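You operate a simulated robot arm through the tools that you are given. There is no shell and no other tool. Be economical: measure what you need, move in short steps, check, and stop when the job is done.

You are at the controls of a simulated two-armed robot. One attempt, no reset.

JOB
Brush the frame mould clean, push the card's inserts into both cups.
Fine: inserts of the colour on the mould card; use the green brush and put it back; nothing falls. Set down upright: green brush. What is to be rubbed or washed off counts as gone when no trace of it is left.

It is judged by the outcome, as a careful person would: the job done as asked, and still so three seconds after it is handed in. It fails if anything else is knocked over, pushed out of place, dropped, spilled or broken.

ROBOT AND FRAMES
Two 7-joint arms with fingered hands on one trunk, on a base that drives. Base frame: it is fixed to the floor where the robot stands at the start and does not move with it; the origin is under the middle of the robot, x ahead of it, y to its left, z up; the surface under the hand at the start is at about z = 0.88. Lengths are in m, angles in degrees, forces in N, time in s.
The left shoulder is at the start at [0.08, 0.198, 1.44], the right one opposite. With the tool pointing down near the work surface each hand reaches from about 0.1 to 0.74 m from the robot's upright axis, wherever it stands, measured 20 degrees to its own side. Places, roughly: frame mould [0.6, 0.3, 0.9]; insert cup one [0.7, 0.4, 0.9]; insert cup two [0.7, 0.2, 0.9]. Payload 4 kg a hand.
The tool frame of a hand sits at the grasp point between the pads (the TCP): z along the fingers, y along the line on which they close. The tips reach 0.026 m beyond it. Largest opening 0.132 m; the body of the gripper starts 0.073 m behind the TCP. The gripper is a hand of 4 fingers: y runs from the thumb to the fingers, the wrist lies at [0, 0, -0.239] in the tool frame, and closing takes about 1.5 s.
Orientation is that of the tool frame in the base frame, as a unit quaternion [x, y, z, w]. With the fingers straight down and closing along the base's y, the tool's x points along the base's -x, its y along +y and its z along -z.

CONTROLS
- The arms move only by the tool jog_arm. It takes "left_commands", "right_commands" or both (then of equal length, played together; a hand with none holds still); each is a list of rows, each a list of 3 entries, a list of its own where there are three numbers: the shift along the tool's x, y, z in m, then the turn, a rotation vector about the tool's x, y, z in degrees, then the closure, from 0 (fully open) to 1 (shut). In form: [[[tx, ty, tz], [ax, ay, az], fingers], ...]. A call has 1 to 10 rows; each row is the pose to reach, as a shift and turn from the pose commanded when the call began, along the tool's axes at that moment. Each row takes 0.2 s and may step no farther than 0.05 m and 8.6 degrees from the row before; otherwise, or with a gripper value out of range, the whole call is refused. Where a pose cannot be reached the arm comes as near as it can. A force on the tool above 50 N (or 10 N above the force at the start of the call, whichever is more), or a blocked arm, ends the call early, and 0.2 s more pass. Each finger travels about 0.072 m/s and halts on what it meets, pressing with about 27 N; the grip force reading is that of the motor and also rises with nothing between the fingers. The clock runs only during rows and for 0.2 s after the last one: add rows that repeat a pose to give the fingers time. It gives the time, the measured TCP pose, the force on the tool (base axes), the opening and the grip force at its end, in the units of the frame above (readings bear some noise), with the torque about the TCP (base axes, N m) and any sound that the robot's microphone picked up.
- Cameras (640 x 400 px; columns grow to the right, rows downward): "scene" is now at [0.1029, 0.0019, 1.5907]; the picture's right is [0.06, -1.00, 0.00], its down [-0.83, -0.05, -0.56] and it looks along [0.55, 0.03, -0.83] (base axes); focal length 282 px, centre (320, 200). "left" rides on the left gripper at [-0.068, 0.002, -0.097] in its tool frame; the picture's right is [-0.02, -1.00, 0.00], its down [0.82, -0.02, -0.58] and it looks along [0.58, -0.01, 0.82] (tool axes); focal length 270 px, centre (320, 200). "right" rides on the right gripper at [0.068, 0.002, -0.097] in its tool frame; the picture's right is [-0.03, 1.00, 0.00], its down [-0.82, -0.02, -0.58] and it looks along [-0.58, -0.01, 0.82] (tool axes); focal length 270 px, centre (320, 200). There is no depth. A picture from a camera that has moved, and an enlarged one, comes with that camera's place and axes in the base frame and with its lens.
- get_image(camera): a new picture of that camera. No time passes.
- slide_trunk(by): slides the trunk up (or, below 0, down) by that many m; the arms and the scene camera ride with it, the base frame stays. It gives what a move gives, with no picture.
- roll_base(legs): drives the robot by 1 to 6 legs, each [ahead, left, turn to the left] in m, m and degrees, along the robot's own axes; the way and the turn of a leg run together, so that a leg with both is an arc; at most 1.5 m and 180 degrees a leg. The arms and the cameras ride along, it lands a little off, and it stops where it bumps. It gives what a move gives.
- hand_shape(shape, hand): the hand has 4 fingers and takes this shape, open, in about a second: jaw (thumb against the fingers, like two jaws); tri (thumb and two fingers); tip (a fingertip pinch); poke (one finger out to press); point (the index stretched); flat (the hand flat); cup (the hand cupped); fist (a fist). The gripper value then closes the fingers along that shape, each until it touches; the sizes above hold for jaw. It gives what a move gives, with no picture.
- pan_tilt(pan, tilt): turns the head with the scene camera to pan (to the left, within 86 degrees either way) and tilt (down, from -29 to 69), counted from straight ahead of the robot. It gives what a move gives.
- close_up(camera, box): a new picture of the part [left, top, right, bottom] of that camera's present view, enlarged. No time passes.
- finish_job(): hands the job in; it is judged then, once.

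Go step by step. Nothing tells you exact positions but the pictures and the camera data: compare them with the known pose of the tool, close in by small moves and look again before you grip or let go. The budget is 120 turns and 108 pictures, counting those below and the enlarged ones. Unless the task says otherwise, let go and move clear before handing in.

The tools are called after "Call:" by a JSON object that holds its "api" and its "payload". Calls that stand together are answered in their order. jog_arm: Moves the arms, as the interface text tells. Its arguments: {"type":"object","properties":{"left_commands":{"type":"array","items":{"type":"array"}},"right_commands":{"type":"array","items":{"type":"array"}}},"required":[]} The other tools are called the same way: slide_trunk (by) slides the trunk up or down; hand_shape (shape, hand) gives the hand a shape; roll_base (legs) drives the base; pan_tilt (pan, tilt) turns the head that bears the scene camera; get_image (camera) takes a picture; close_up (camera, box) takes an enlarged picture of a part of a camera's view; finish_job () hands the job in.

At the start:

```text
time: 0.0
left_eef_pos: [0.5523, 0.3128, 0.9999]
left_orientation: [-0.001, 1.0, 0.002, 0.001]
left_force: [-0.4, -0.7, 0.0]
left_ft_torque: [-0.01, 0.01, 0.02]
left_gripper_width: 0.1318
left_grip_force: 0.0
left_shape: jaw
right_eef_pos: [0.6143, -0.1597, 0.9992]
right_orientation: [0.0, 1.0, 0.0, 0.0]
right_force: [-0.8, 1.2, 0.1]
right_ft_torque: [0.02, 0.03, -0.01]
right_gripper_width: 0.132
right_grip_force: 0.0
right_shape: jaw
trunk travel left (down, up): [-0.75, 0.09]
robot x, y, heading: [0.0007, -0.0024, 0.0]
head pan, tilt: [3.2, 56.2]
```

scene: 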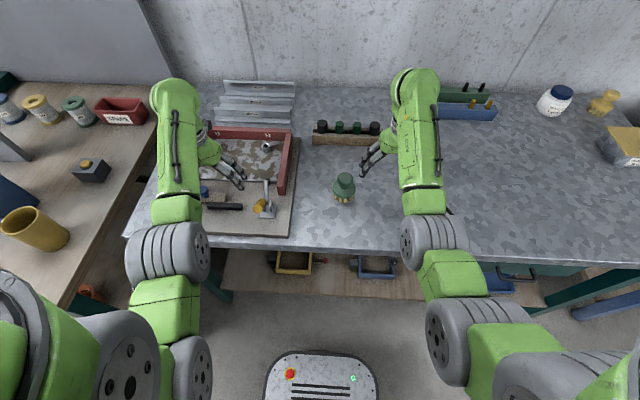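
right: 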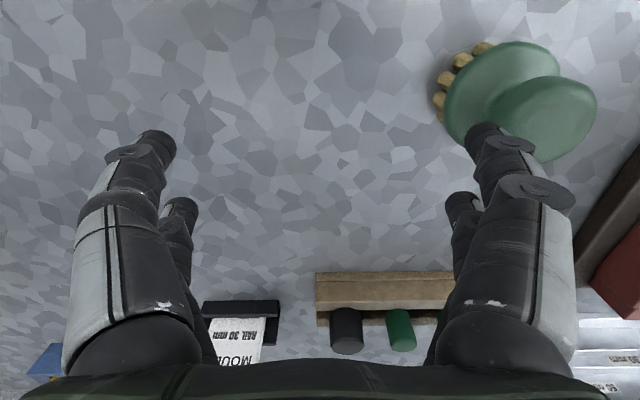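
left: 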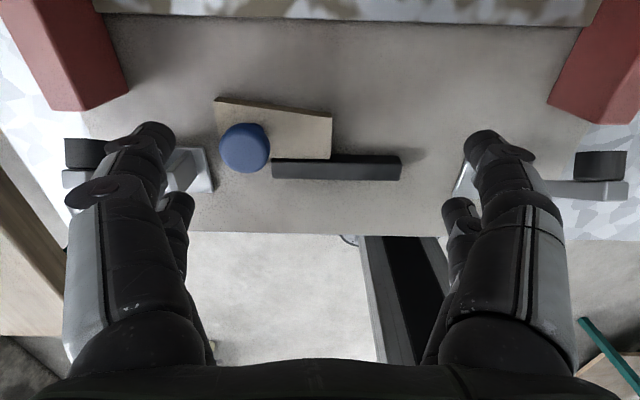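

I see the mould inside a red frame on the left with a workboard, and a green-topped brush in the middle. I'll look closer at the mould, the card and the inserts.

Call:
{"api": "close_up", "payload": {"camera": "scene", "box": [140, 70, 300, 250]}}

Call:
{"api": "close_up", "payload": {"camera": "scene", "box": [290, 70, 520, 220]}}

Call:
{"api": "close_up", "payload": {"camera": "right", "box": [180, 260, 480, 400]}}

```text
2.22 times, centred on (220, 160) of scene
camera zoom: at [0.1029, 0.0019, 1.5907], right [0.06, -1.0, 0.0], down [-0.83, -0.05, -0.56], along [0.55, 0.03, -0.83], focal length 627 px, centre (542, 289)
```

zoom: 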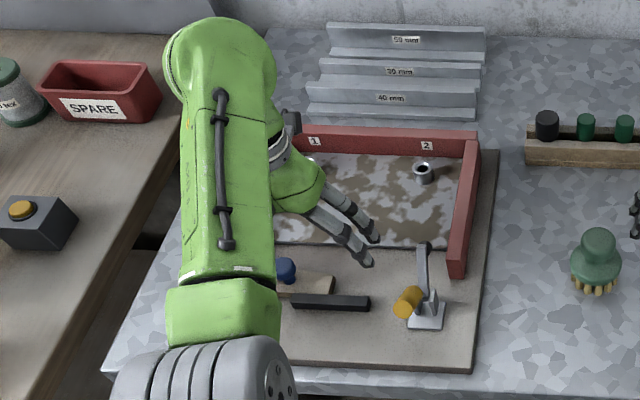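

```text
2.67 times, centred on (405, 145) of scene
camera zoom: at [0.1029, 0.0019, 1.5907], right [0.06, -1.0, 0.0], down [-0.83, -0.05, -0.56], along [0.55, 0.03, -0.83], focal length 752 px, centre (93, 347)
```

zoom: 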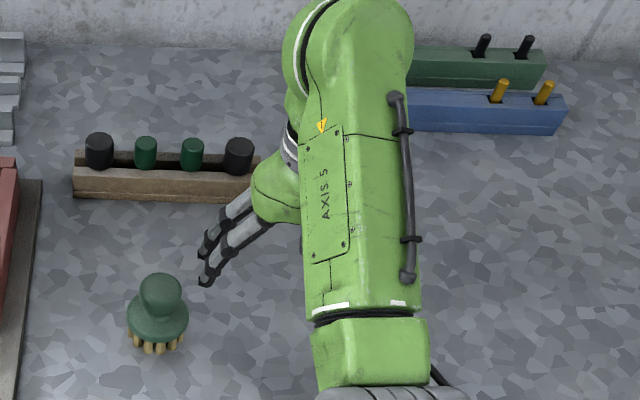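

```text
2.13 times, centred on (330, 330) of right
camera zoom: at [0.5457, -0.1577, 1.0975], right [0.03, 1.0, 0.0], down [0.82, -0.02, 0.58], along [0.58, -0.01, -0.82], focal length 577 px, centre (299, -77)
```

zoom: 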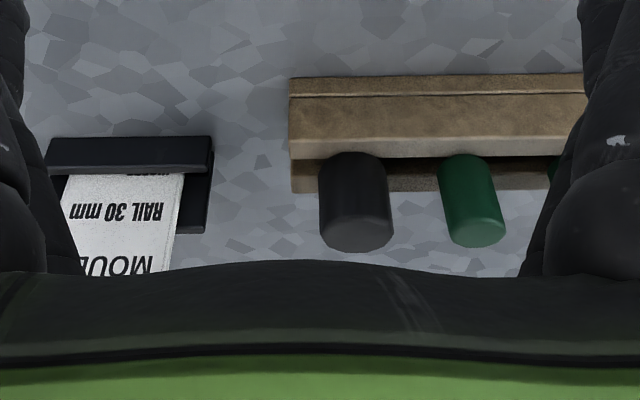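

The right arm hides the card holder behind it. I'll lift both arms and move them aside to see.

Call:
{"api": "jog_arm", "payload": {"right_commands": [[[0, 0, -0.05], [0, 0, 0], 0], [[0, 0, -0.1], [0, 0, 0], 0], [[0, -0.05, -0.1], [0, 0, 0], 0], [[0.03, -0.09, -0.1], [0, 0, 0], 0], [[0.06, -0.13, -0.1], [0, 0, 0], 0], [[0.1, -0.16, -0.1], [0, 0, 0], 0], [[0.14, -0.19, -0.1], [0, 0, 0], 0], [[0.18, -0.22, -0.1], [0, 0, 0], 0]], "left_commands": [[[0, 0, -0.05], [0, 0, 0], 0], [[0, 0, -0.1], [0, 0, 0], 0], [[0, 0.04, -0.1], [0, 0, 0], 0], [[0.03, 0.08, -0.1], [0, 0, 0], 0], [[0.06, 0.11, -0.1], [0, 0, 0], 0], [[0.1, 0.13, -0.1], [0, 0, 0], 0], [[0.14, 0.15, -0.1], [0, 0, 0], 0], [[0.18, 0.17, -0.1], [0, 0, 0], 0]]}}

Call:
{"api": "get_image", "payload": {"camera": "scene"}}

```text
time: 1.8
left_eef_pos: [0.3886, 0.498, 1.0764]
left_orientation: [0.001, 1.0, 0.001, 0.002]
left_force: [-0.3, 0.0, 0.1]
left_ft_torque: [0.01, -0.01, -0.01]
left_gripper_width: 0.132
left_grip_force: 0.0
left_shape: jaw
left hand out of reach, approached as far as the arm can: row 6, 7, 8
right_eef_pos: [0.4546, -0.3919, 1.0671]
right_orientation: [0.0, 1.0, 0.001, 0.002]
right_force: [0.8, -0.1, 0.3]
right_ft_torque: [0.0, -0.02, -0.02]
right_gripper_width: 0.1318
right_grip_force: 0.0
right_shape: jaw
right hand out of reach, approached as far as the arm can: row 7, 8
trunk travel left (down, up): [-0.75, 0.09]
robot x, y, heading: [0.0004, -0.0008, 0.1]
head pan, tilt: [3.2, 56.2]
```

```text
101 pictures are left
camera scene: at [0.0995, 0.0013, 1.591], right [0.06, -1.0, 0.0], down [-0.83, -0.05, -0.56], along [0.56, 0.03, -0.83], focal length 282 px, centre (320, 200)
```

scene: 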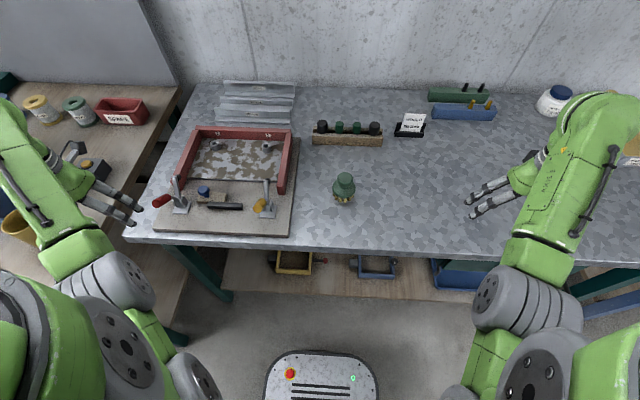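

Call:
{"api": "close_up", "payload": {"camera": "scene", "box": [385, 105, 433, 145]}}

Call:
{"api": "close_up", "payload": {"camera": "scene", "box": [145, 110, 315, 240]}}

Call:
{"api": "close_up", "payload": {"camera": "scene", "box": [300, 75, 510, 215]}}

```text
10.00 times, centred on (409, 125) of scene
camera zoom: at [0.0995, 0.0013, 1.591], right [0.06, -1.0, 0.0], down [-0.83, -0.05, -0.56], along [0.56, 0.03, -0.83], focal length 2820 px, centre (-570, 950)
```

zoom: 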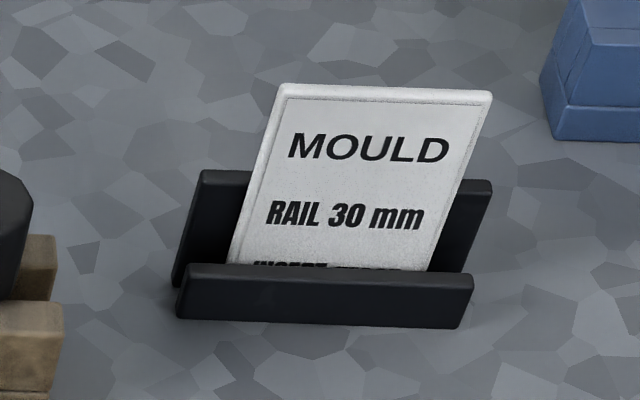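

```text
3.08 times, centred on (230, 175) of scene
camera zoom: at [0.0995, 0.0013, 1.591], right [0.06, -1.0, 0.0], down [-0.83, -0.05, -0.56], along [0.56, 0.03, -0.83], focal length 868 px, centre (597, 277)
```

zoom: 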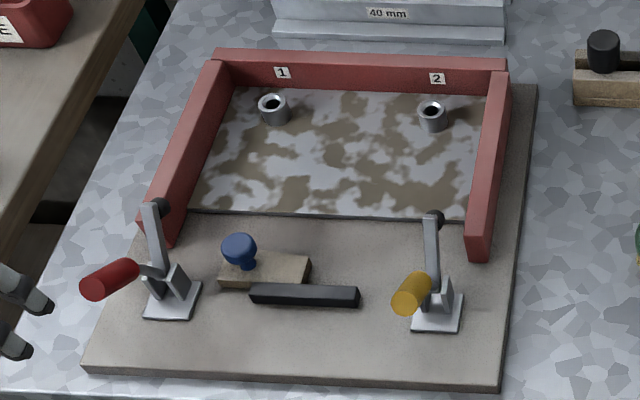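

```text
2.86 times, centred on (405, 145) of scene
camera zoom: at [0.0995, 0.0013, 1.591], right [0.06, -1.0, 0.0], down [-0.83, -0.05, -0.56], along [0.56, 0.03, -0.83], focal length 806 px, centre (77, 357)
```

zoom: 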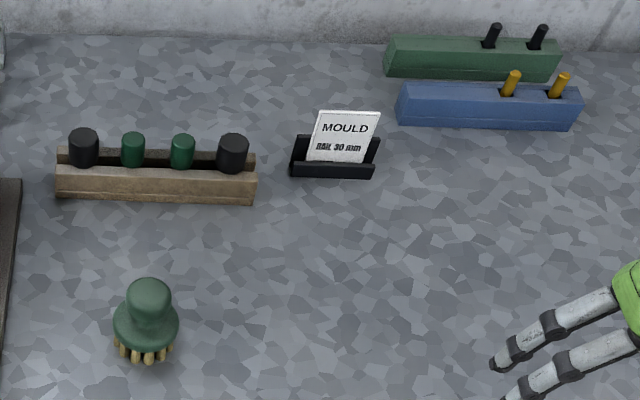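

The card's third line ("INSERT …") is hidden by the holder lip. I'll drive a little forward (the reach needs it anyway) and look down on the card with the right wrist camera.

Call:
{"api": "roll_base", "payload": {"legs": [[0.08, 0, 0]]}}

Call:
{"api": "jog_arm", "payload": {"right_commands": [[[0, 0, -0.045], [0, 0, 0], 0], [[0, 0, -0.09], [0, 0, 0], 0], [[-0.04, 0.02, -0.1], [0, 0, 0], 0], [[-0.08, 0.04, -0.11], [0, 0, 0], 0], [[-0.12, 0.06, -0.12], [0, 0, 0], 0], [[-0.16, 0.08, -0.13], [0, 0, 0], 0], [[-0.2, 0.1, -0.13], [0, 0, 0], 0], [[-0.225, 0.12, -0.13], [0, 0, 0], 0]]}}

Call:
{"api": "get_image", "payload": {"camera": "right"}}

```text
time: 2.9
left_eef_pos: [0.4613, 0.4983, 1.079]
left_orientation: [0.001, 1.0, 0.001, 0.006]
left_force: [-0.5, 0.1, 0.2]
left_ft_torque: [0.02, -0.08, 0.0]
left_gripper_width: 0.1319
left_grip_force: 0.1
left_shape: jaw
right_eef_pos: [0.5263, -0.3921, 1.0699]
right_orientation: [0.001, 1.0, 0.0, 0.004]
right_force: [-0.4, 0.0, 0.8]
right_ft_torque: [-0.01, -0.08, -0.03]
right_gripper_width: 0.1319
right_grip_force: 0.1
right_shape: jaw
trunk travel left (down, up): [-0.75, 0.09]
robot x, y, heading: [0.076, 0.0025, -0.0]
head pan, tilt: [3.2, 56.2]
```

```text
time: 4.7
left_eef_pos: [0.4707, 0.4998, 1.0756]
left_orientation: [0.001, 1.0, 0.001, 0.0]
left_force: [-0.2, 0.0, -0.3]
left_ft_torque: [-0.03, 0.04, 0.01]
left_gripper_width: 0.1322
left_grip_force: 0.0
left_shape: jaw
right_eef_pos: [0.7609, -0.2717, 1.1965]
right_orientation: [0.001, 1.0, 0.0, 0.0]
right_force: [0.0, 0.0, 0.0]
right_ft_torque: [0.03, 0.0, -0.01]
right_gripper_width: 0.1319
right_grip_force: 0.1
right_shape: jaw
right hand out of reach, approached as far as the arm can: row 1, 2, 3, 4, 5
trunk travel left (down, up): [-0.75, 0.09]
robot x, y, heading: [0.0781, 0.0005, 0.0]
head pan, tilt: [3.2, 56.2]
```

```text
97 pictures are left
camera right: at [0.6927, -0.2684, 1.2942], right [0.03, 1.0, 0.0], down [0.81, -0.02, 0.58], along [0.58, -0.02, -0.82], focal length 270 px, centre (320, 200)
```

right: 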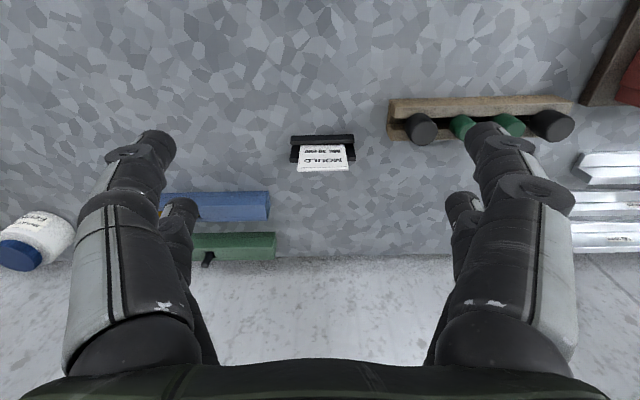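

Call:
{"api": "close_up", "payload": {"camera": "right", "box": [280, 125, 365, 180]}}

Call:
{"api": "close_up", "payload": {"camera": "right", "box": [370, 80, 600, 170]}}

```text
7.27 times, centred on (322, 152) of right
camera zoom: at [0.6927, -0.2684, 1.2942], right [0.03, 1.0, 0.0], down [0.81, -0.02, 0.58], along [0.58, -0.02, -0.82], focal length 1966 px, centre (302, 546)
```

zoom: 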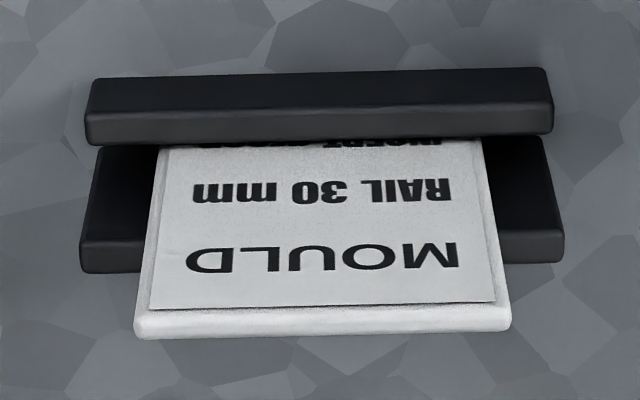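

```text
2.78 times, centred on (485, 125) of right
camera zoom: at [0.6927, -0.2684, 1.2942], right [0.03, 1.0, 0.0], down [0.81, -0.02, 0.58], along [0.58, -0.02, -0.82], focal length 752 px, centre (-139, 409)
```

zoom: 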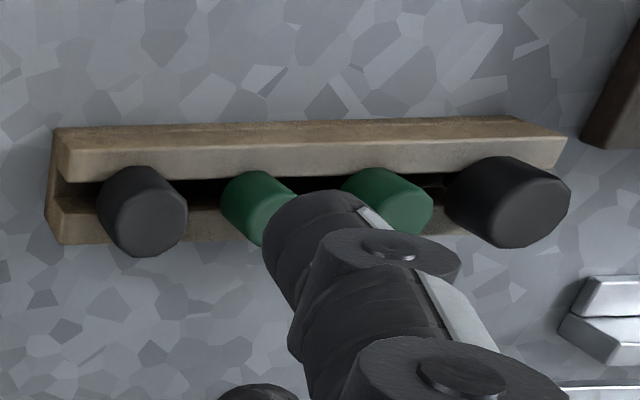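

Call:
{"api": "jog_arm", "payload": {"right_commands": [[[-0.045, 0, 0], [0, 0, 0], 0], [[-0.09, 0, 0], [0, 0, 0], 0], [[-0.12, 0, 0], [0, 0, 0], 0]]}}

Call:
{"api": "get_image", "payload": {"camera": "right"}}

```text
time: 5.5
left_eef_pos: [0.4684, 0.498, 1.0767]
left_orientation: [0.0, 1.0, 0.002, 0.001]
left_force: [-0.5, -0.1, 0.1]
left_ft_torque: [0.01, 0.0, 0.03]
left_gripper_width: 0.1317
left_grip_force: 0.1
left_shape: jaw
right_eef_pos: [0.793, -0.2718, 1.1959]
right_orientation: [0.001, 1.0, 0.0, 0.003]
right_force: [0.4, 0.2, 0.1]
right_ft_torque: [-0.01, 0.01, -0.03]
right_gripper_width: 0.1319
right_grip_force: 0.0
right_shape: jaw
right hand out of reach, approached as far as the arm can: row 1, 2, 3
trunk travel left (down, up): [-0.75, 0.09]
robot x, y, heading: [0.0783, -0.0003, 0.0]
head pan, tilt: [3.2, 56.2]
```

```text
94 pictures are left
camera right: at [0.7245, -0.2694, 1.2941], right [0.03, 1.0, 0.0], down [0.81, -0.02, 0.58], along [0.58, -0.02, -0.81], focal length 270 px, centre (320, 200)
```

right: 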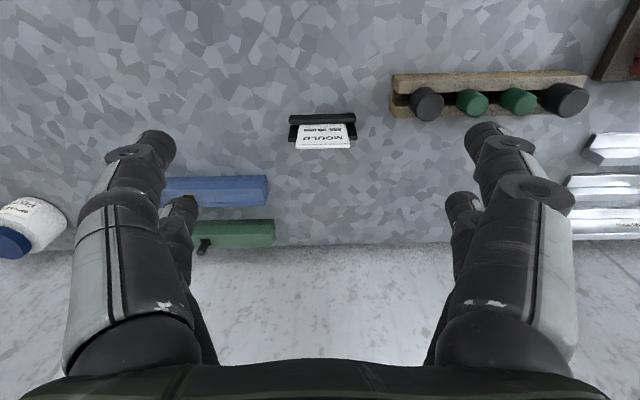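

Call:
{"api": "close_up", "payload": {"camera": "right", "box": [290, 112, 355, 152]}}

Call:
{"api": "close_up", "payload": {"camera": "right", "box": [380, 65, 600, 135]}}

```text
9.85 times, centred on (322, 132) of right
camera zoom: at [0.7245, -0.2694, 1.2941], right [0.03, 1.0, 0.0], down [0.81, -0.02, 0.58], along [0.58, -0.02, -0.81], focal length 2661 px, centre (295, 870)
```

zoom: 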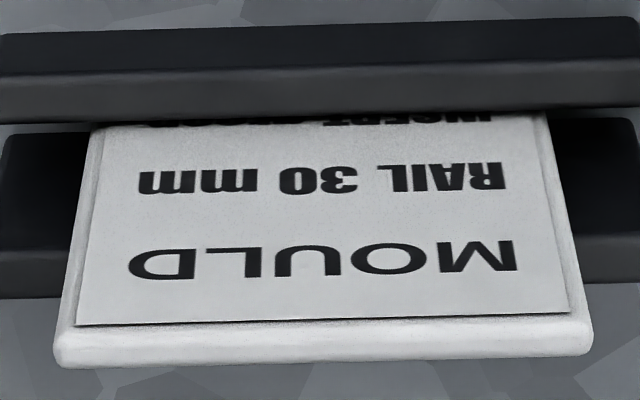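

```text
2.91 times, centred on (490, 100) of right
camera zoom: at [0.7245, -0.2694, 1.2941], right [0.03, 1.0, 0.0], down [0.81, -0.02, 0.58], along [0.58, -0.02, -0.81], focal length 786 px, centre (-174, 491)
```

zoom: 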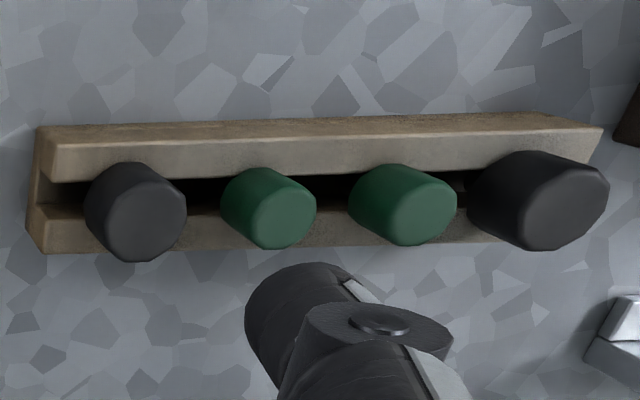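

Call:
{"api": "close_up", "payload": {"camera": "right", "box": [297, 119, 347, 129]}}

Call:
{"api": "close_up", "payload": {"camera": "right", "box": [301, 121, 327, 128]}}

```text
12.80 times, centred on (322, 124) of right
camera zoom: at [0.7245, -0.2694, 1.2941], right [0.03, 1.0, 0.0], down [0.81, -0.02, 0.58], along [0.58, -0.02, -0.81], focal length 3460 px, centre (294, 1173)
```

zoom: 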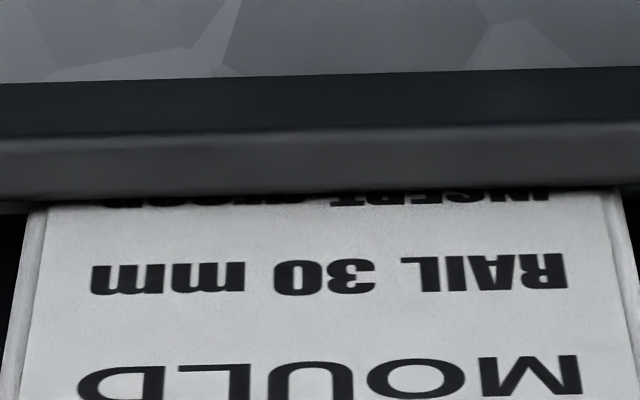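

```text
16.00 times, centred on (314, 124) of right
camera zoom: at [0.7245, -0.2694, 1.2941], right [0.03, 1.0, 0.0], down [0.81, -0.02, 0.58], along [0.58, -0.02, -0.81], focal length 4325 px, centre (416, 1408)
```

zoom: 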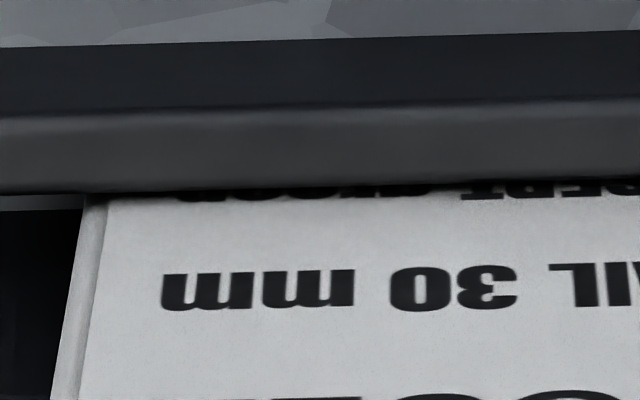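

The card's third line is still cut off by the lip; lower down the hand should reach farther, so I'll try a more overhead view.

Call:
{"api": "jog_arm", "payload": {"right_commands": [[[0, 0, 0.04], [0, 0, 0], 0], [[0, 0, 0.08], [0, 0, 0], 0], [[0, 0, 0.11], [0, 0, 0], 0], [[0, 0, 0.11], [0, 0, 0], 0]]}}

Call:
{"api": "get_image", "payload": {"camera": "right"}}

```text
time: 6.5
left_eef_pos: [0.4691, 0.5, 1.0756]
left_orientation: [0.001, 1.0, 0.001, 0.001]
left_force: [0.4, 1.0, 0.9]
left_ft_torque: [-0.02, 0.0, 0.0]
left_gripper_width: 0.1318
left_grip_force: 0.2
left_shape: jaw
right_eef_pos: [0.7908, -0.2733, 1.0854]
right_orientation: [0.001, 1.0, -0.001, 0.001]
right_force: [0.4, -0.2, 0.6]
right_ft_torque: [0.03, -0.02, 0.0]
right_gripper_width: 0.1316
right_grip_force: 0.0
right_shape: jaw
trunk travel left (down, up): [-0.75, 0.09]
robot x, y, heading: [0.0802, 0.0008, -0.1]
head pan, tilt: [3.2, 56.2]
```

```text
89 pictures are left
camera right: at [0.7224, -0.2704, 1.1825], right [0.03, 1.0, 0.0], down [0.82, -0.02, 0.58], along [0.58, -0.02, -0.82], focal length 270 px, centre (320, 200)
```

right: 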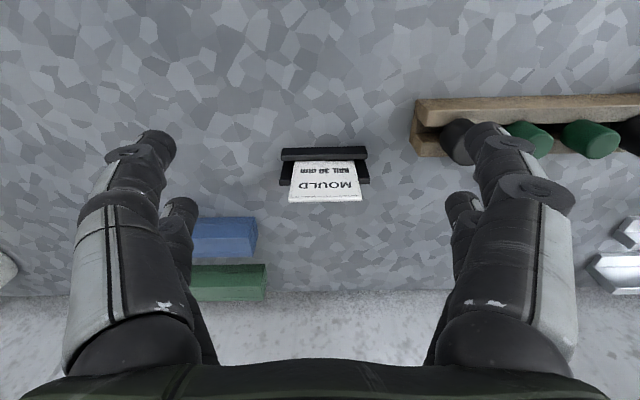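

Call:
{"api": "jog_arm", "payload": {"right_commands": [[[-0.04, 0, 0], [0, 0, 0], 0], [[-0.08, 0, 0], [0, 0, 0], 0], [[-0.1, 0, 0], [0, 0, 0], 0], [[-0.1, 0, 0], [0, 0, 0], 0]]}}

Call:
{"api": "get_image", "payload": {"camera": "right"}}

```text
time: 7.5
left_eef_pos: [0.4697, 0.5, 1.0753]
left_orientation: [0.001, 1.0, 0.001, 0.001]
left_force: [-0.8, -0.5, 0.7]
left_ft_torque: [-0.01, 0.0, 0.0]
left_gripper_width: 0.1317
left_grip_force: 0.0
left_shape: jaw
right_eef_pos: [0.8005, -0.2725, 1.0838]
right_orientation: [0.001, 1.0, 0.0, 0.001]
right_force: [-0.3, -0.6, 0.2]
right_ft_torque: [0.01, 0.0, 0.0]
right_gripper_width: 0.1319
right_grip_force: 0.1
right_shape: jaw
right hand out of reach, approached as far as the arm can: row 1, 2, 3, 4
trunk travel left (down, up): [-0.75, 0.09]
robot x, y, heading: [0.075, -0.002, -0.0]
head pan, tilt: [3.2, 56.2]
```

```text
88 pictures are left
camera right: at [0.7317, -0.2701, 1.1828], right [0.03, 1.0, 0.0], down [0.81, -0.02, 0.58], along [0.58, -0.02, -0.81], focal length 270 px, centre (320, 200)
```

right: 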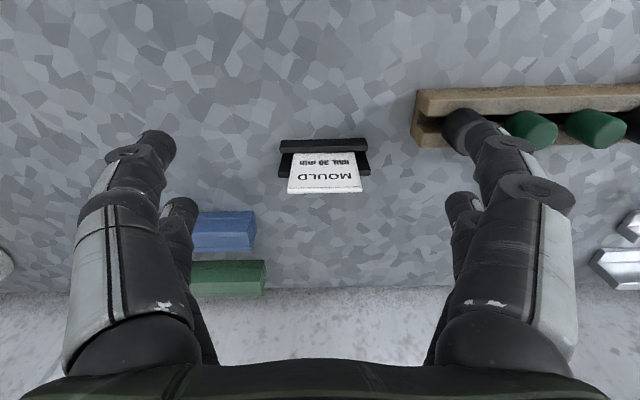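

Reach is limited; I'll check base-to-table clearance before driving a little farther forward.

Call:
{"api": "pan_tilt", "payload": {"pan": 0, "tilt": 69}}

Call:
{"api": "get_image", "payload": {"camera": "scene"}}

```text
time: 8.2
left_eef_pos: [0.47, 0.4973, 1.0753]
left_orientation: [0.001, 1.0, 0.001, 0.0]
left_force: [-1.0, 0.4, -0.1]
left_ft_torque: [0.01, 0.02, 0.02]
left_gripper_width: 0.132
left_grip_force: 0.1
left_shape: jaw
right_eef_pos: [0.801, -0.2729, 1.0867]
right_orientation: [0.001, 1.0, 0.0, 0.002]
right_force: [-0.1, -0.4, -0.1]
right_ft_torque: [-0.04, 0.03, 0.0]
right_gripper_width: 0.1319
right_grip_force: 0.1
right_shape: jaw
trunk travel left (down, up): [-0.75, 0.09]
robot x, y, heading: [0.0759, 0.0018, 0.1]
head pan, tilt: [0.0, 68.8]
```

```text
87 pictures are left
camera scene: at [0.1656, -0.0022, 1.5769], right [0.0, -1.0, 0.0], down [-0.93, 0.0, -0.36], along [0.36, 0.0, -0.93], focal length 282 px, centre (320, 200)
```

scene: 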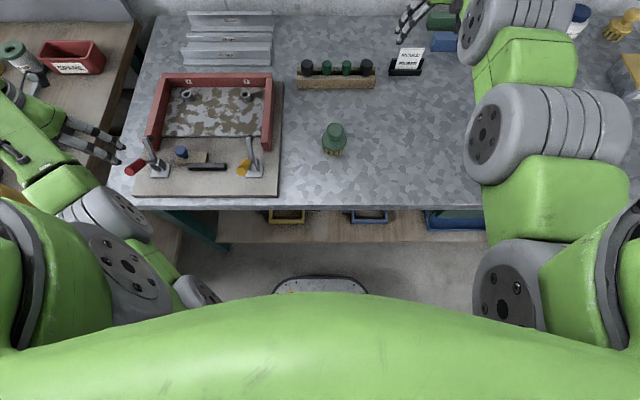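

Call:
{"api": "roll_base", "payload": {"legs": [[0.06, 0, 0]]}}

Call:
{"api": "get_image", "payload": {"camera": "right"}}

```text
time: 9.2
left_eef_pos: [0.5195, 0.4976, 1.0808]
left_orientation: [0.002, 1.0, 0.002, 0.006]
left_force: [-0.2, 0.2, 0.6]
left_ft_torque: [-0.02, -0.04, 0.04]
left_gripper_width: 0.1321
left_grip_force: 0.1
left_shape: jaw
right_eef_pos: [0.8502, -0.2735, 1.0942]
right_orientation: [0.002, 1.0, 0.001, 0.007]
right_force: [-1.9, 0.5, 0.8]
right_ft_torque: [-0.01, -0.04, 0.02]
right_gripper_width: 0.1317
right_grip_force: 0.1
right_shape: jaw
trunk travel left (down, up): [-0.75, 0.09]
robot x, y, heading: [0.1385, 0.0002, -0.1]
head pan, tilt: [0.0, 68.8]
```

```text
86 pictures are left
camera right: at [0.7804, -0.271, 1.19], right [0.03, 1.0, 0.0], down [0.81, -0.02, 0.59], along [0.59, -0.02, -0.81], focal length 270 px, centre (320, 200)
```

right: 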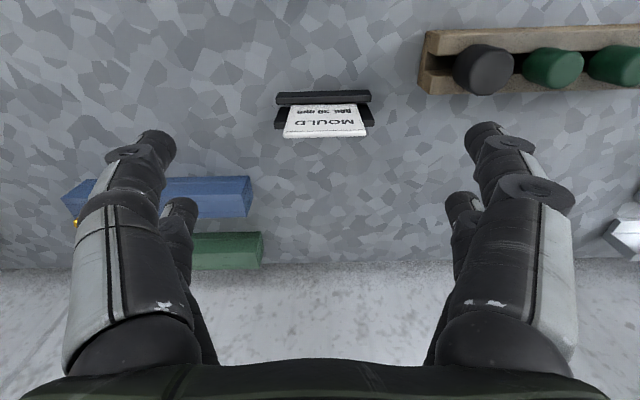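

Call:
{"api": "close_up", "payload": {"camera": "right", "box": [280, 95, 370, 115]}}

```text
7.11 times, centred on (325, 105) of right
camera zoom: at [0.7804, -0.271, 1.19], right [0.03, 1.0, 0.0], down [0.81, -0.02, 0.59], along [0.59, -0.02, -0.81], focal length 1922 px, centre (284, 876)
```

zoom: 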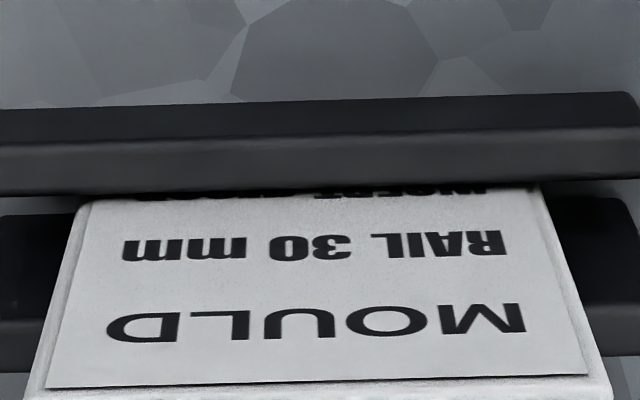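

Call:
{"api": "close_up", "payload": {"camera": "scene", "box": [388, 62, 428, 77]}}

Call:
{"api": "close_up", "payload": {"camera": "right", "box": [295, 99, 350, 109]}}

```text
16.00 times, centred on (408, 70) of scene
camera zoom: at [0.2102, -0.0026, 1.5778], right [0.0, -1.0, 0.0], down [-0.93, 0.0, -0.37], along [0.37, 0.0, -0.93], focal length 4512 px, centre (-1088, 2288)
```

zoom: 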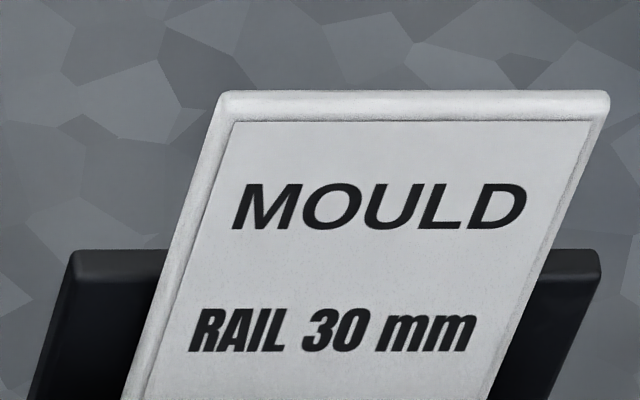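

```text
11.64 times, centred on (322, 104) of right
camera zoom: at [0.7804, -0.271, 1.19], right [0.03, 1.0, 0.0], down [0.81, -0.02, 0.59], along [0.59, -0.02, -0.81], focal length 3145 px, centre (291, 1317)
```

zoom: 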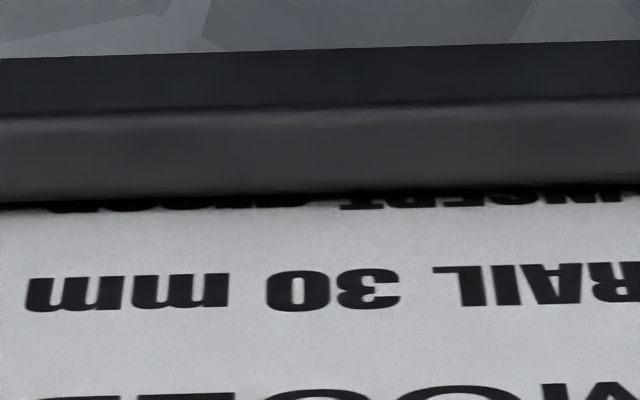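

Call:
{"api": "close_up", "payload": {"camera": "scene", "box": [390, 74, 422, 86]}}

Call:
{"api": "close_up", "payload": {"camera": "scene", "box": [402, 78, 420, 84]}}

```text
16.00 times, centred on (406, 80) of scene
camera zoom: at [0.2102, -0.0026, 1.5778], right [0.0, -1.0, 0.0], down [-0.93, 0.0, -0.37], along [0.37, 0.0, -0.93], focal length 4512 px, centre (-1056, 2120)
```

zoom: 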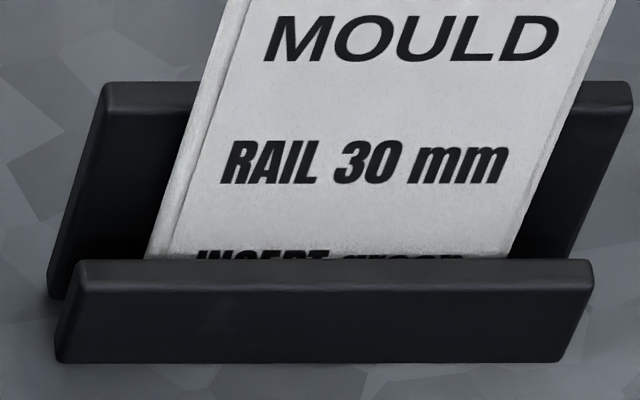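

```text
16.00 times, centred on (411, 81) of scene
camera zoom: at [0.2102, -0.0026, 1.5778], right [0.0, -1.0, 0.0], down [-0.93, 0.0, -0.37], along [0.37, 0.0, -0.93], focal length 4512 px, centre (-1136, 2104)
```

zoom: 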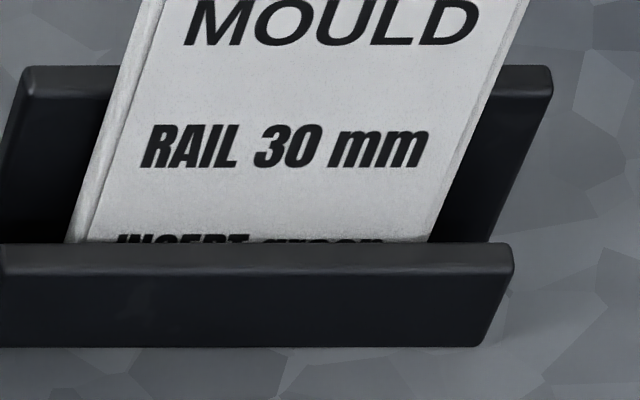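

The third line reads in lower-case with no tall letters: "INSERT green". So the two green plugs in the wooden rack. I'll retract the right arm, shift the base right 0.1 m so the left hand reaches everything, and look again.

Call:
{"api": "jog_arm", "payload": {"right_commands": [[[0.045, 0, 0], [0, 0, 0], 0], [[0.09, 0, 0], [0, 0, 0], 0], [[0.135, -0.01, 0], [0, 0, 0], 0], [[0.18, -0.02, 0], [0, 0, 0], 0], [[0.22, -0.04, 0], [0, 0, 0], 0], [[0.26, -0.06, 0], [0, 0, 0], 0], [[0.29, -0.09, 0], [0, 0, 0], 0], [[0.31, -0.12, 0], [0, 0, 0], 0]]}}

Call:
{"api": "roll_base", "payload": {"legs": [[0, -0.1, 0]]}}

Call:
{"api": "pan_tilt", "payload": {"pan": 8, "tilt": 52}}

Call:
{"api": "get_image", "payload": {"camera": "scene"}}

```text
time: 11.0
left_eef_pos: [0.5284, 0.4983, 1.0772]
left_orientation: [0.001, 1.0, 0.002, 0.001]
left_force: [0.5, -0.1, 0.3]
left_ft_torque: [0.03, 0.02, 0.03]
left_gripper_width: 0.1323
left_grip_force: 0.0
left_shape: jaw
right_eef_pos: [0.5675, -0.4022, 1.053]
right_orientation: [0.0, 1.0, 0.0, 0.002]
right_force: [0.2, -0.4, 0.2]
right_ft_torque: [-0.01, -0.05, -0.03]
right_gripper_width: 0.132
right_grip_force: 0.0
right_shape: jaw
right hand out of reach, approached as far as the arm can: row 6, 7, 8
trunk travel left (down, up): [-0.75, 0.09]
robot x, y, heading: [0.1355, -0.0009, -0.0]
head pan, tilt: [0.0, 68.8]
```

```text
time: 12.1
left_eef_pos: [0.5294, 0.4058, 1.0715]
left_orientation: [0.001, 1.0, -0.002, 0.0]
left_force: [-0.1, 0.4, -1.1]
left_ft_torque: [-0.01, 0.0, -0.05]
left_gripper_width: 0.132
left_grip_force: 0.1
left_shape: jaw
right_eef_pos: [0.5694, -0.4932, 1.0548]
right_orientation: [0.002, 1.0, -0.003, 0.001]
right_force: [0.2, 0.1, -0.2]
right_ft_torque: [0.0, 0.01, 0.0]
right_gripper_width: 0.1323
right_grip_force: 0.1
right_shape: jaw
trunk travel left (down, up): [-0.75, 0.09]
robot x, y, heading: [0.1366, -0.0976, -0.1]
head pan, tilt: [0.0, 68.8]
```

```text
time: 12.9
left_eef_pos: [0.5284, 0.3991, 1.0764]
left_orientation: [0.001, 1.0, 0.002, 0.001]
left_force: [-0.2, 0.8, -0.2]
left_ft_torque: [0.03, 0.01, 0.02]
left_gripper_width: 0.1318
left_grip_force: 0.1
left_shape: jaw
right_eef_pos: [0.5686, -0.5007, 1.0527]
right_orientation: [0.002, 1.0, 0.0, 0.002]
right_force: [-0.8, -0.2, 0.9]
right_ft_torque: [0.01, 0.02, -0.03]
right_gripper_width: 0.1318
right_grip_force: 0.2
right_shape: jaw
trunk travel left (down, up): [-0.75, 0.09]
robot x, y, heading: [0.1391, -0.0965, -0.1]
head pan, tilt: [8.0, 52.0]
```

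```text
80 pictures are left
camera scene: at [0.2435, -0.0911, 1.5961], right [0.14, -0.99, 0.0], down [-0.78, -0.11, -0.62], along [0.61, 0.08, -0.79], focal length 282 px, centre (320, 200)
```

scene: 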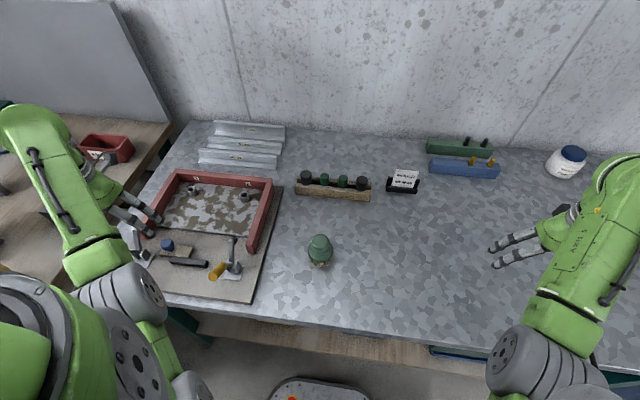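

Call:
{"api": "close_up", "payload": {"camera": "scene", "box": [285, 160, 385, 222]}}

Call:
{"api": "close_up", "payload": {"camera": "scene", "box": [130, 160, 290, 300]}}

Call:
{"api": "close_up", "payload": {"camera": "scene", "box": [290, 220, 350, 280]}}

```text
6.40 times, centred on (335, 191) of scene
camera zoom: at [0.2435, -0.0911, 1.5961], right [0.14, -0.99, 0.0], down [-0.78, -0.11, -0.62], along [0.61, 0.08, -0.79], focal length 1805 px, centre (224, 258)
```

zoom: 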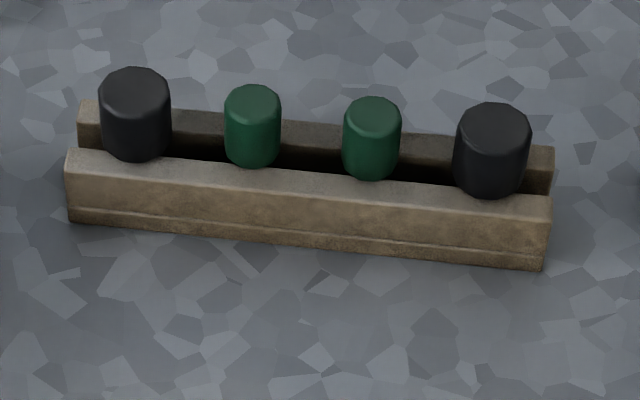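

```text
2.86 times, centred on (210, 230) of scene
camera zoom: at [0.2435, -0.0911, 1.5961], right [0.14, -0.99, 0.0], down [-0.78, -0.11, -0.62], along [0.61, 0.08, -0.79], focal length 806 px, centre (634, 114)
```

zoom: 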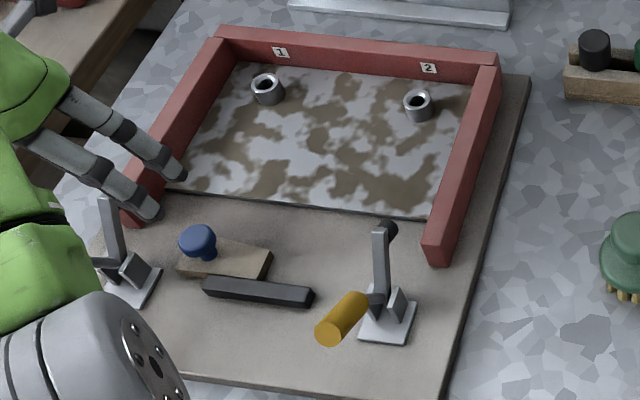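

```text
6.67 times, centred on (320, 250) of scene
camera zoom: at [0.2435, -0.0911, 1.5961], right [0.14, -0.99, 0.0], down [-0.78, -0.11, -0.62], along [0.61, 0.08, -0.79], focal length 1880 px, centre (320, -133)
```

zoom: 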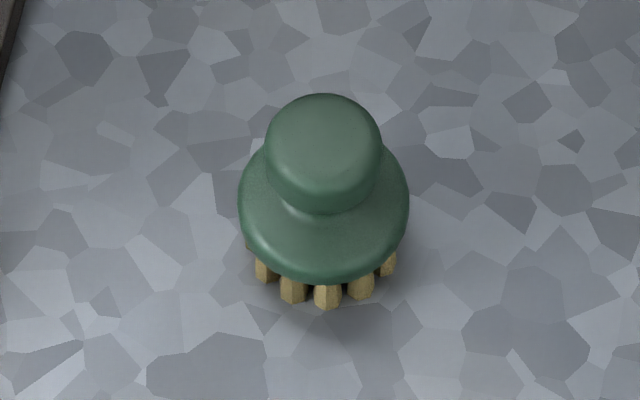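

Left wrist view needed of the brush; moving the left hand high over it (brush about at [0.60, -0.045]).

Call:
{"api": "jog_arm", "payload": {"left_commands": [[[-0.007, -0.044, 0], [0, 0, 0], 0], [[-0.014, -0.088, 0], [0, 0, 0], 0], [[-0.021, -0.132, 0], [0, 0, 0], 0], [[-0.028, -0.176, 0], [0, 0, 0], 0], [[-0.035, -0.22, 0], [0, 0, 0], 0], [[-0.042, -0.264, 0], [0, 0, 0], 0], [[-0.05, -0.308, 0], [0, 0, 0], 0], [[-0.058, -0.352, 0], [0, 0, 0], 0], [[-0.065, -0.398, 0], [0, 0, 0], 0], [[-0.072, -0.444, 0], [0, 0, 0], 0]]}}

Call:
{"api": "get_image", "payload": {"camera": "left"}}

Call:
{"api": "get_image", "payload": {"camera": "scene"}}

```text
time: 15.1
left_eef_pos: [0.6271, -0.0456, 1.0484]
left_orientation: [0.001, 1.0, 0.003, 0.001]
left_force: [-0.2, 0.4, -0.8]
left_ft_torque: [0.03, -0.01, 0.0]
left_gripper_width: 0.1319
left_grip_force: 0.0
left_shape: jaw
left hand out of reach, approached as far as the arm can: row 1, 2, 3, 4, 5, 6, 7, 8, 9, 10
right_eef_pos: [0.5688, -0.5006, 1.0514]
right_orientation: [0.002, 1.0, 0.0, 0.002]
right_force: [0.1, -0.3, 0.2]
right_ft_torque: [0.03, 0.01, 0.02]
right_gripper_width: 0.1318
right_grip_force: 0.1
right_shape: jaw
trunk travel left (down, up): [-0.75, 0.09]
robot x, y, heading: [0.1394, -0.0964, -0.0]
head pan, tilt: [8.0, 52.0]
```

```text
76 pictures are left
camera left: at [0.6948, -0.0444, 1.1462], right [0.02, -1.0, 0.0], down [-0.82, -0.02, 0.58], along [-0.58, -0.01, -0.82], focal length 270 px, centre (320, 200)
```

left: 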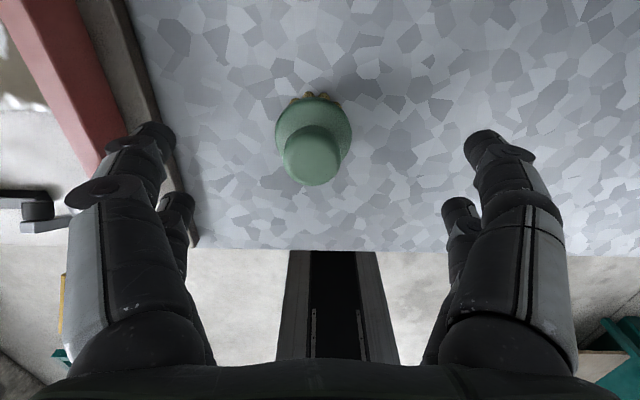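

```text
75 pictures are left
camera scene: at [0.2445, -0.0919, 1.596], right [0.14, -0.99, 0.0], down [-0.78, -0.11, -0.62], along [0.61, 0.09, -0.79], focal length 282 px, centre (320, 200)
```

scene: 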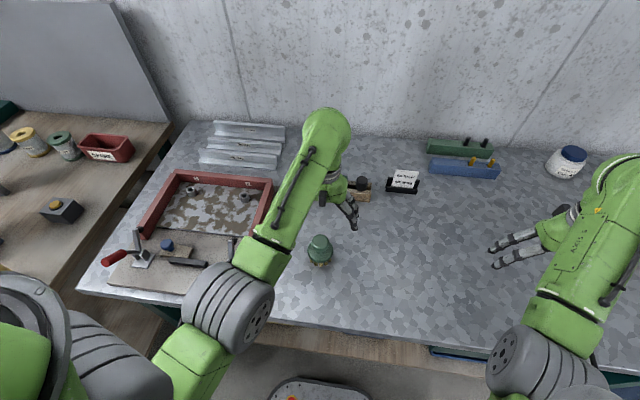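

Brush knob is at about [0.597, -0.040]; reach is better lower down, so I descend part-way aligned over it.

Call:
{"api": "jog_arm", "payload": {"left_commands": [[[0.015, 0.003, 0.02], [0, 0, 0], 0], [[0.03, 0.006, 0.04], [0, 0, 0], 0], [[0.03, 0.006, 0.04], [0, 0, 0], 0]]}}

Call:
{"api": "get_image", "payload": {"camera": "left"}}

```text
time: 15.9
left_eef_pos: [0.5972, -0.0381, 1.0065]
left_orientation: [0.001, 1.0, 0.001, 0.001]
left_force: [-0.5, -0.8, -0.2]
left_ft_torque: [-0.02, 0.0, 0.02]
left_gripper_width: 0.132
left_grip_force: 0.1
left_shape: jaw
right_eef_pos: [0.5671, -0.5001, 1.0524]
right_orientation: [0.001, 1.0, 0.0, 0.001]
right_force: [-0.3, -0.6, -0.2]
right_ft_torque: [0.01, 0.01, -0.01]
right_gripper_width: 0.1321
right_grip_force: 0.1
right_shape: jaw
trunk travel left (down, up): [-0.75, 0.09]
robot x, y, heading: [0.1375, -0.0988, -0.3]
head pan, tilt: [8.0, 52.0]
```

```text
74 pictures are left
camera left: at [0.6652, -0.0358, 1.105], right [0.02, -1.0, 0.0], down [-0.82, -0.02, 0.58], along [-0.58, -0.01, -0.82], focal length 270 px, centre (320, 200)
```

left: 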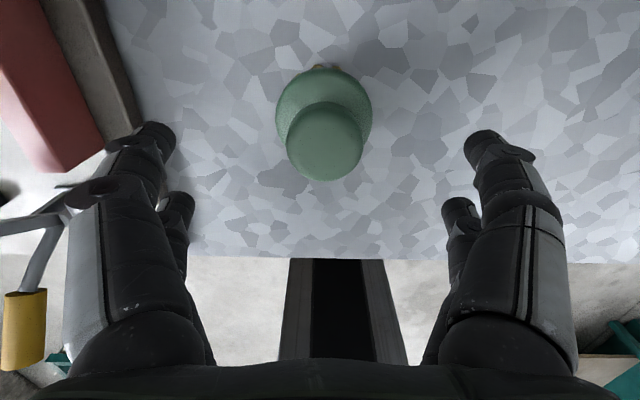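

Call:
{"api": "jog_arm", "payload": {"left_commands": [[[-0.004, -0.002, 0.03], [0, 0, 0], 0], [[-0.004, -0.002, 0.058], [0, 0, 0], 0], [[-0.004, -0.002, 0.058], [0, 0, 0], 0]]}}

Call:
{"api": "get_image", "payload": {"camera": "left"}}

Call:
{"api": "close_up", "payload": {"camera": "scene", "box": [280, 180, 380, 280]}}

```text
time: 16.7
left_eef_pos: [0.5989, -0.0373, 0.9479]
left_orientation: [0.001, 1.0, 0.002, 0.001]
left_force: [-0.9, -0.3, 0.2]
left_ft_torque: [-0.03, 0.01, 0.01]
left_gripper_width: 0.132
left_grip_force: 0.0
left_shape: jaw
right_eef_pos: [0.5683, -0.5006, 1.0526]
right_orientation: [0.002, 1.0, -0.001, 0.002]
right_force: [0.2, 0.3, 0.3]
right_ft_torque: [-0.03, 0.01, 0.0]
right_gripper_width: 0.132
right_grip_force: 0.1
right_shape: jaw
trunk travel left (down, up): [-0.75, 0.09]
robot x, y, heading: [0.1363, -0.0997, -0.1]
head pan, tilt: [8.0, 52.0]
```

```text
73 pictures are left
camera left: at [0.6681, -0.0369, 1.0453], right [0.02, -1.0, 0.0], down [-0.82, -0.02, 0.58], along [-0.58, -0.01, -0.82], focal length 270 px, centre (320, 200)
```

left: 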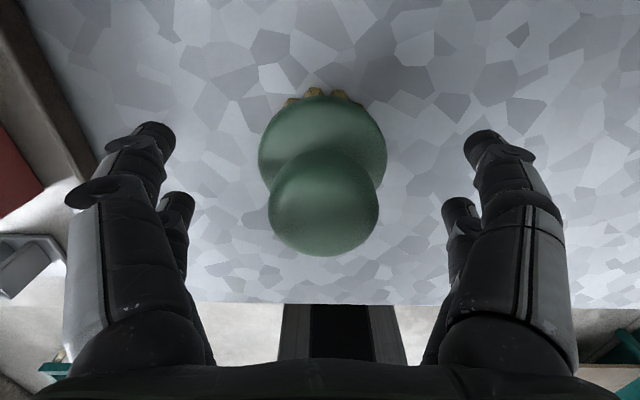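

```text
4.00 times, centred on (330, 230) of scene
camera zoom: at [0.2434, -0.0897, 1.5961], right [0.14, -0.99, 0.0], down [-0.78, -0.11, -0.62], along [0.61, 0.08, -0.79], focal length 1128 px, centre (280, 80)
```

zoom: 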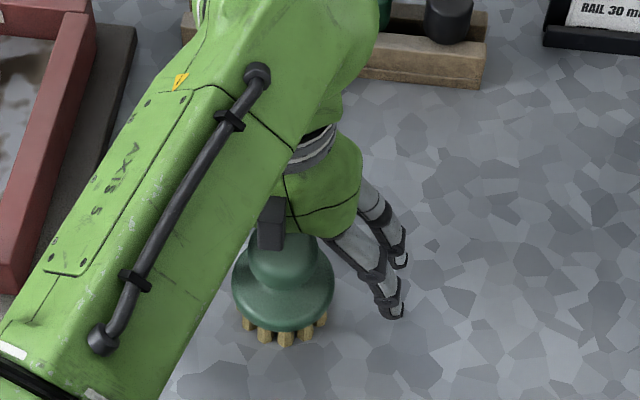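

Call:
{"api": "jog_arm", "payload": {"left_commands": [[[-0.003, -0.001, 0.0], [0, 0, 0], 0], [[-0.003, -0.001, 0.0], [0, 0, 0], 0.5], [[-0.003, -0.001, 0.0], [0, 0, 0], 1], [[-0.003, -0.001, 0.0], [0, 0, 0], 1], [[-0.003, -0.001, 0.0], [0, 0, 0], 1], [[-0.003, -0.001, 0.0], [0, 0, 0], 1], [[-0.003, -0.001, 0.0], [0, 0, 0], 1], [[-0.003, -0.001, 0.0], [0, 0, 0], 1]]}}

Call:
{"api": "get_image", "payload": {"camera": "left"}}

```text
time: 18.5
left_eef_pos: [0.6036, -0.0395, 0.9473]
left_orientation: [0.001, 1.0, 0.002, 0.001]
left_force: [0.4, -0.4, -1.9]
left_ft_torque: [0.01, 0.01, 0.01]
left_gripper_width: 0.0105
left_grip_force: 26.9
left_shape: jaw
right_eef_pos: [0.5684, -0.4997, 1.0525]
right_orientation: [0.002, 1.0, 0.0, 0.002]
right_force: [0.5, -0.7, 0.7]
right_ft_torque: [0.0, 0.0, 0.04]
right_gripper_width: 0.1318
right_grip_force: 0.1
right_shape: jaw
trunk travel left (down, up): [-0.75, 0.09]
robot x, y, heading: [0.1391, -0.0974, -0.5]
head pan, tilt: [8.0, 52.0]
```

```text
71 pictures are left
camera left: at [0.6713, -0.0373, 1.0456], right [0.02, -1.0, 0.0], down [-0.82, -0.02, 0.58], along [-0.58, -0.01, -0.82], focal length 270 px, centre (320, 200)
```

left: 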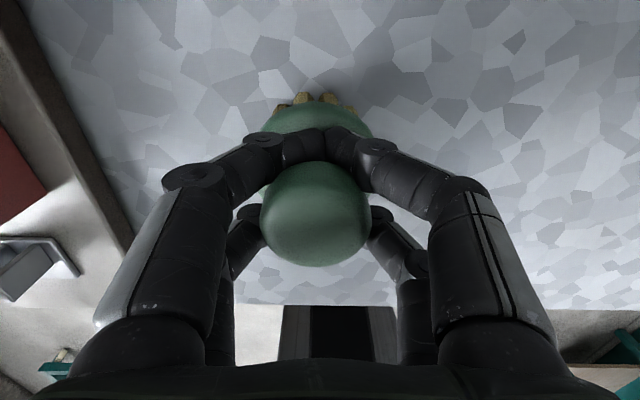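

The fingers wrapped round the neck under the knob. I'll lift slightly to check the hold.

Call:
{"api": "jog_arm", "payload": {"left_commands": [[[0, 0, -0.02], [0, 0, 0], 1], [[0, 0, -0.05], [0, 0, 0], 1], [[0, 0, -0.05], [0, 0, 0], 1]]}}

Call:
{"api": "get_image", "payload": {"camera": "left"}}

Call:
{"api": "close_up", "payload": {"camera": "scene", "box": [280, 180, 380, 280]}}

```text
time: 19.3
left_eef_pos: [0.6035, -0.0384, 0.9984]
left_orientation: [0.001, 1.0, 0.001, 0.001]
left_force: [-0.5, -0.4, -2.1]
left_ft_torque: [0.01, -0.01, 0.0]
left_gripper_width: 0.0102
left_grip_force: 26.9
left_shape: jaw
right_eef_pos: [0.5684, -0.4997, 1.0526]
right_orientation: [0.002, 1.0, -0.001, 0.002]
right_force: [0.0, 0.1, 0.4]
right_ft_torque: [0.0, 0.03, 0.07]
right_gripper_width: 0.1319
right_grip_force: 0.1
right_shape: jaw
trunk travel left (down, up): [-0.75, 0.09]
robot x, y, heading: [0.1344, -0.0976, -0.1]
head pan, tilt: [8.0, 52.0]
```

```text
70 pictures are left
camera left: at [0.6714, -0.0371, 1.0959], right [0.02, -1.0, 0.0], down [-0.82, -0.02, 0.58], along [-0.58, -0.01, -0.82], focal length 270 px, centre (320, 200)
```

left: 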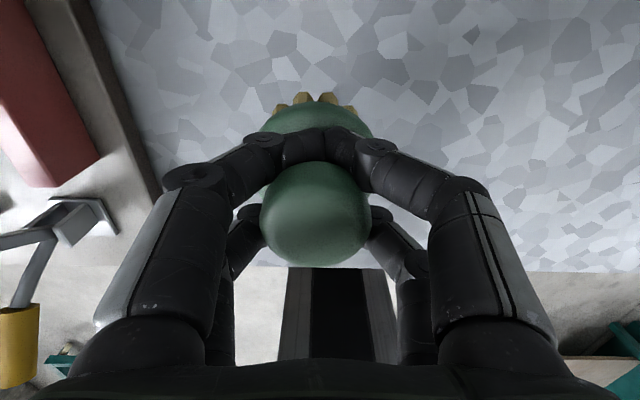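

```text
4.00 times, centred on (330, 230) of scene
camera zoom: at [0.2438, -0.0897, 1.5961], right [0.14, -0.99, 0.0], down [-0.78, -0.11, -0.62], along [0.61, 0.08, -0.79], focal length 1128 px, centre (280, 80)
```

zoom: 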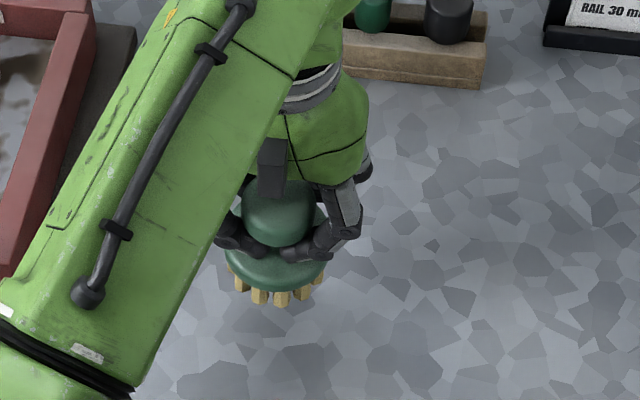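

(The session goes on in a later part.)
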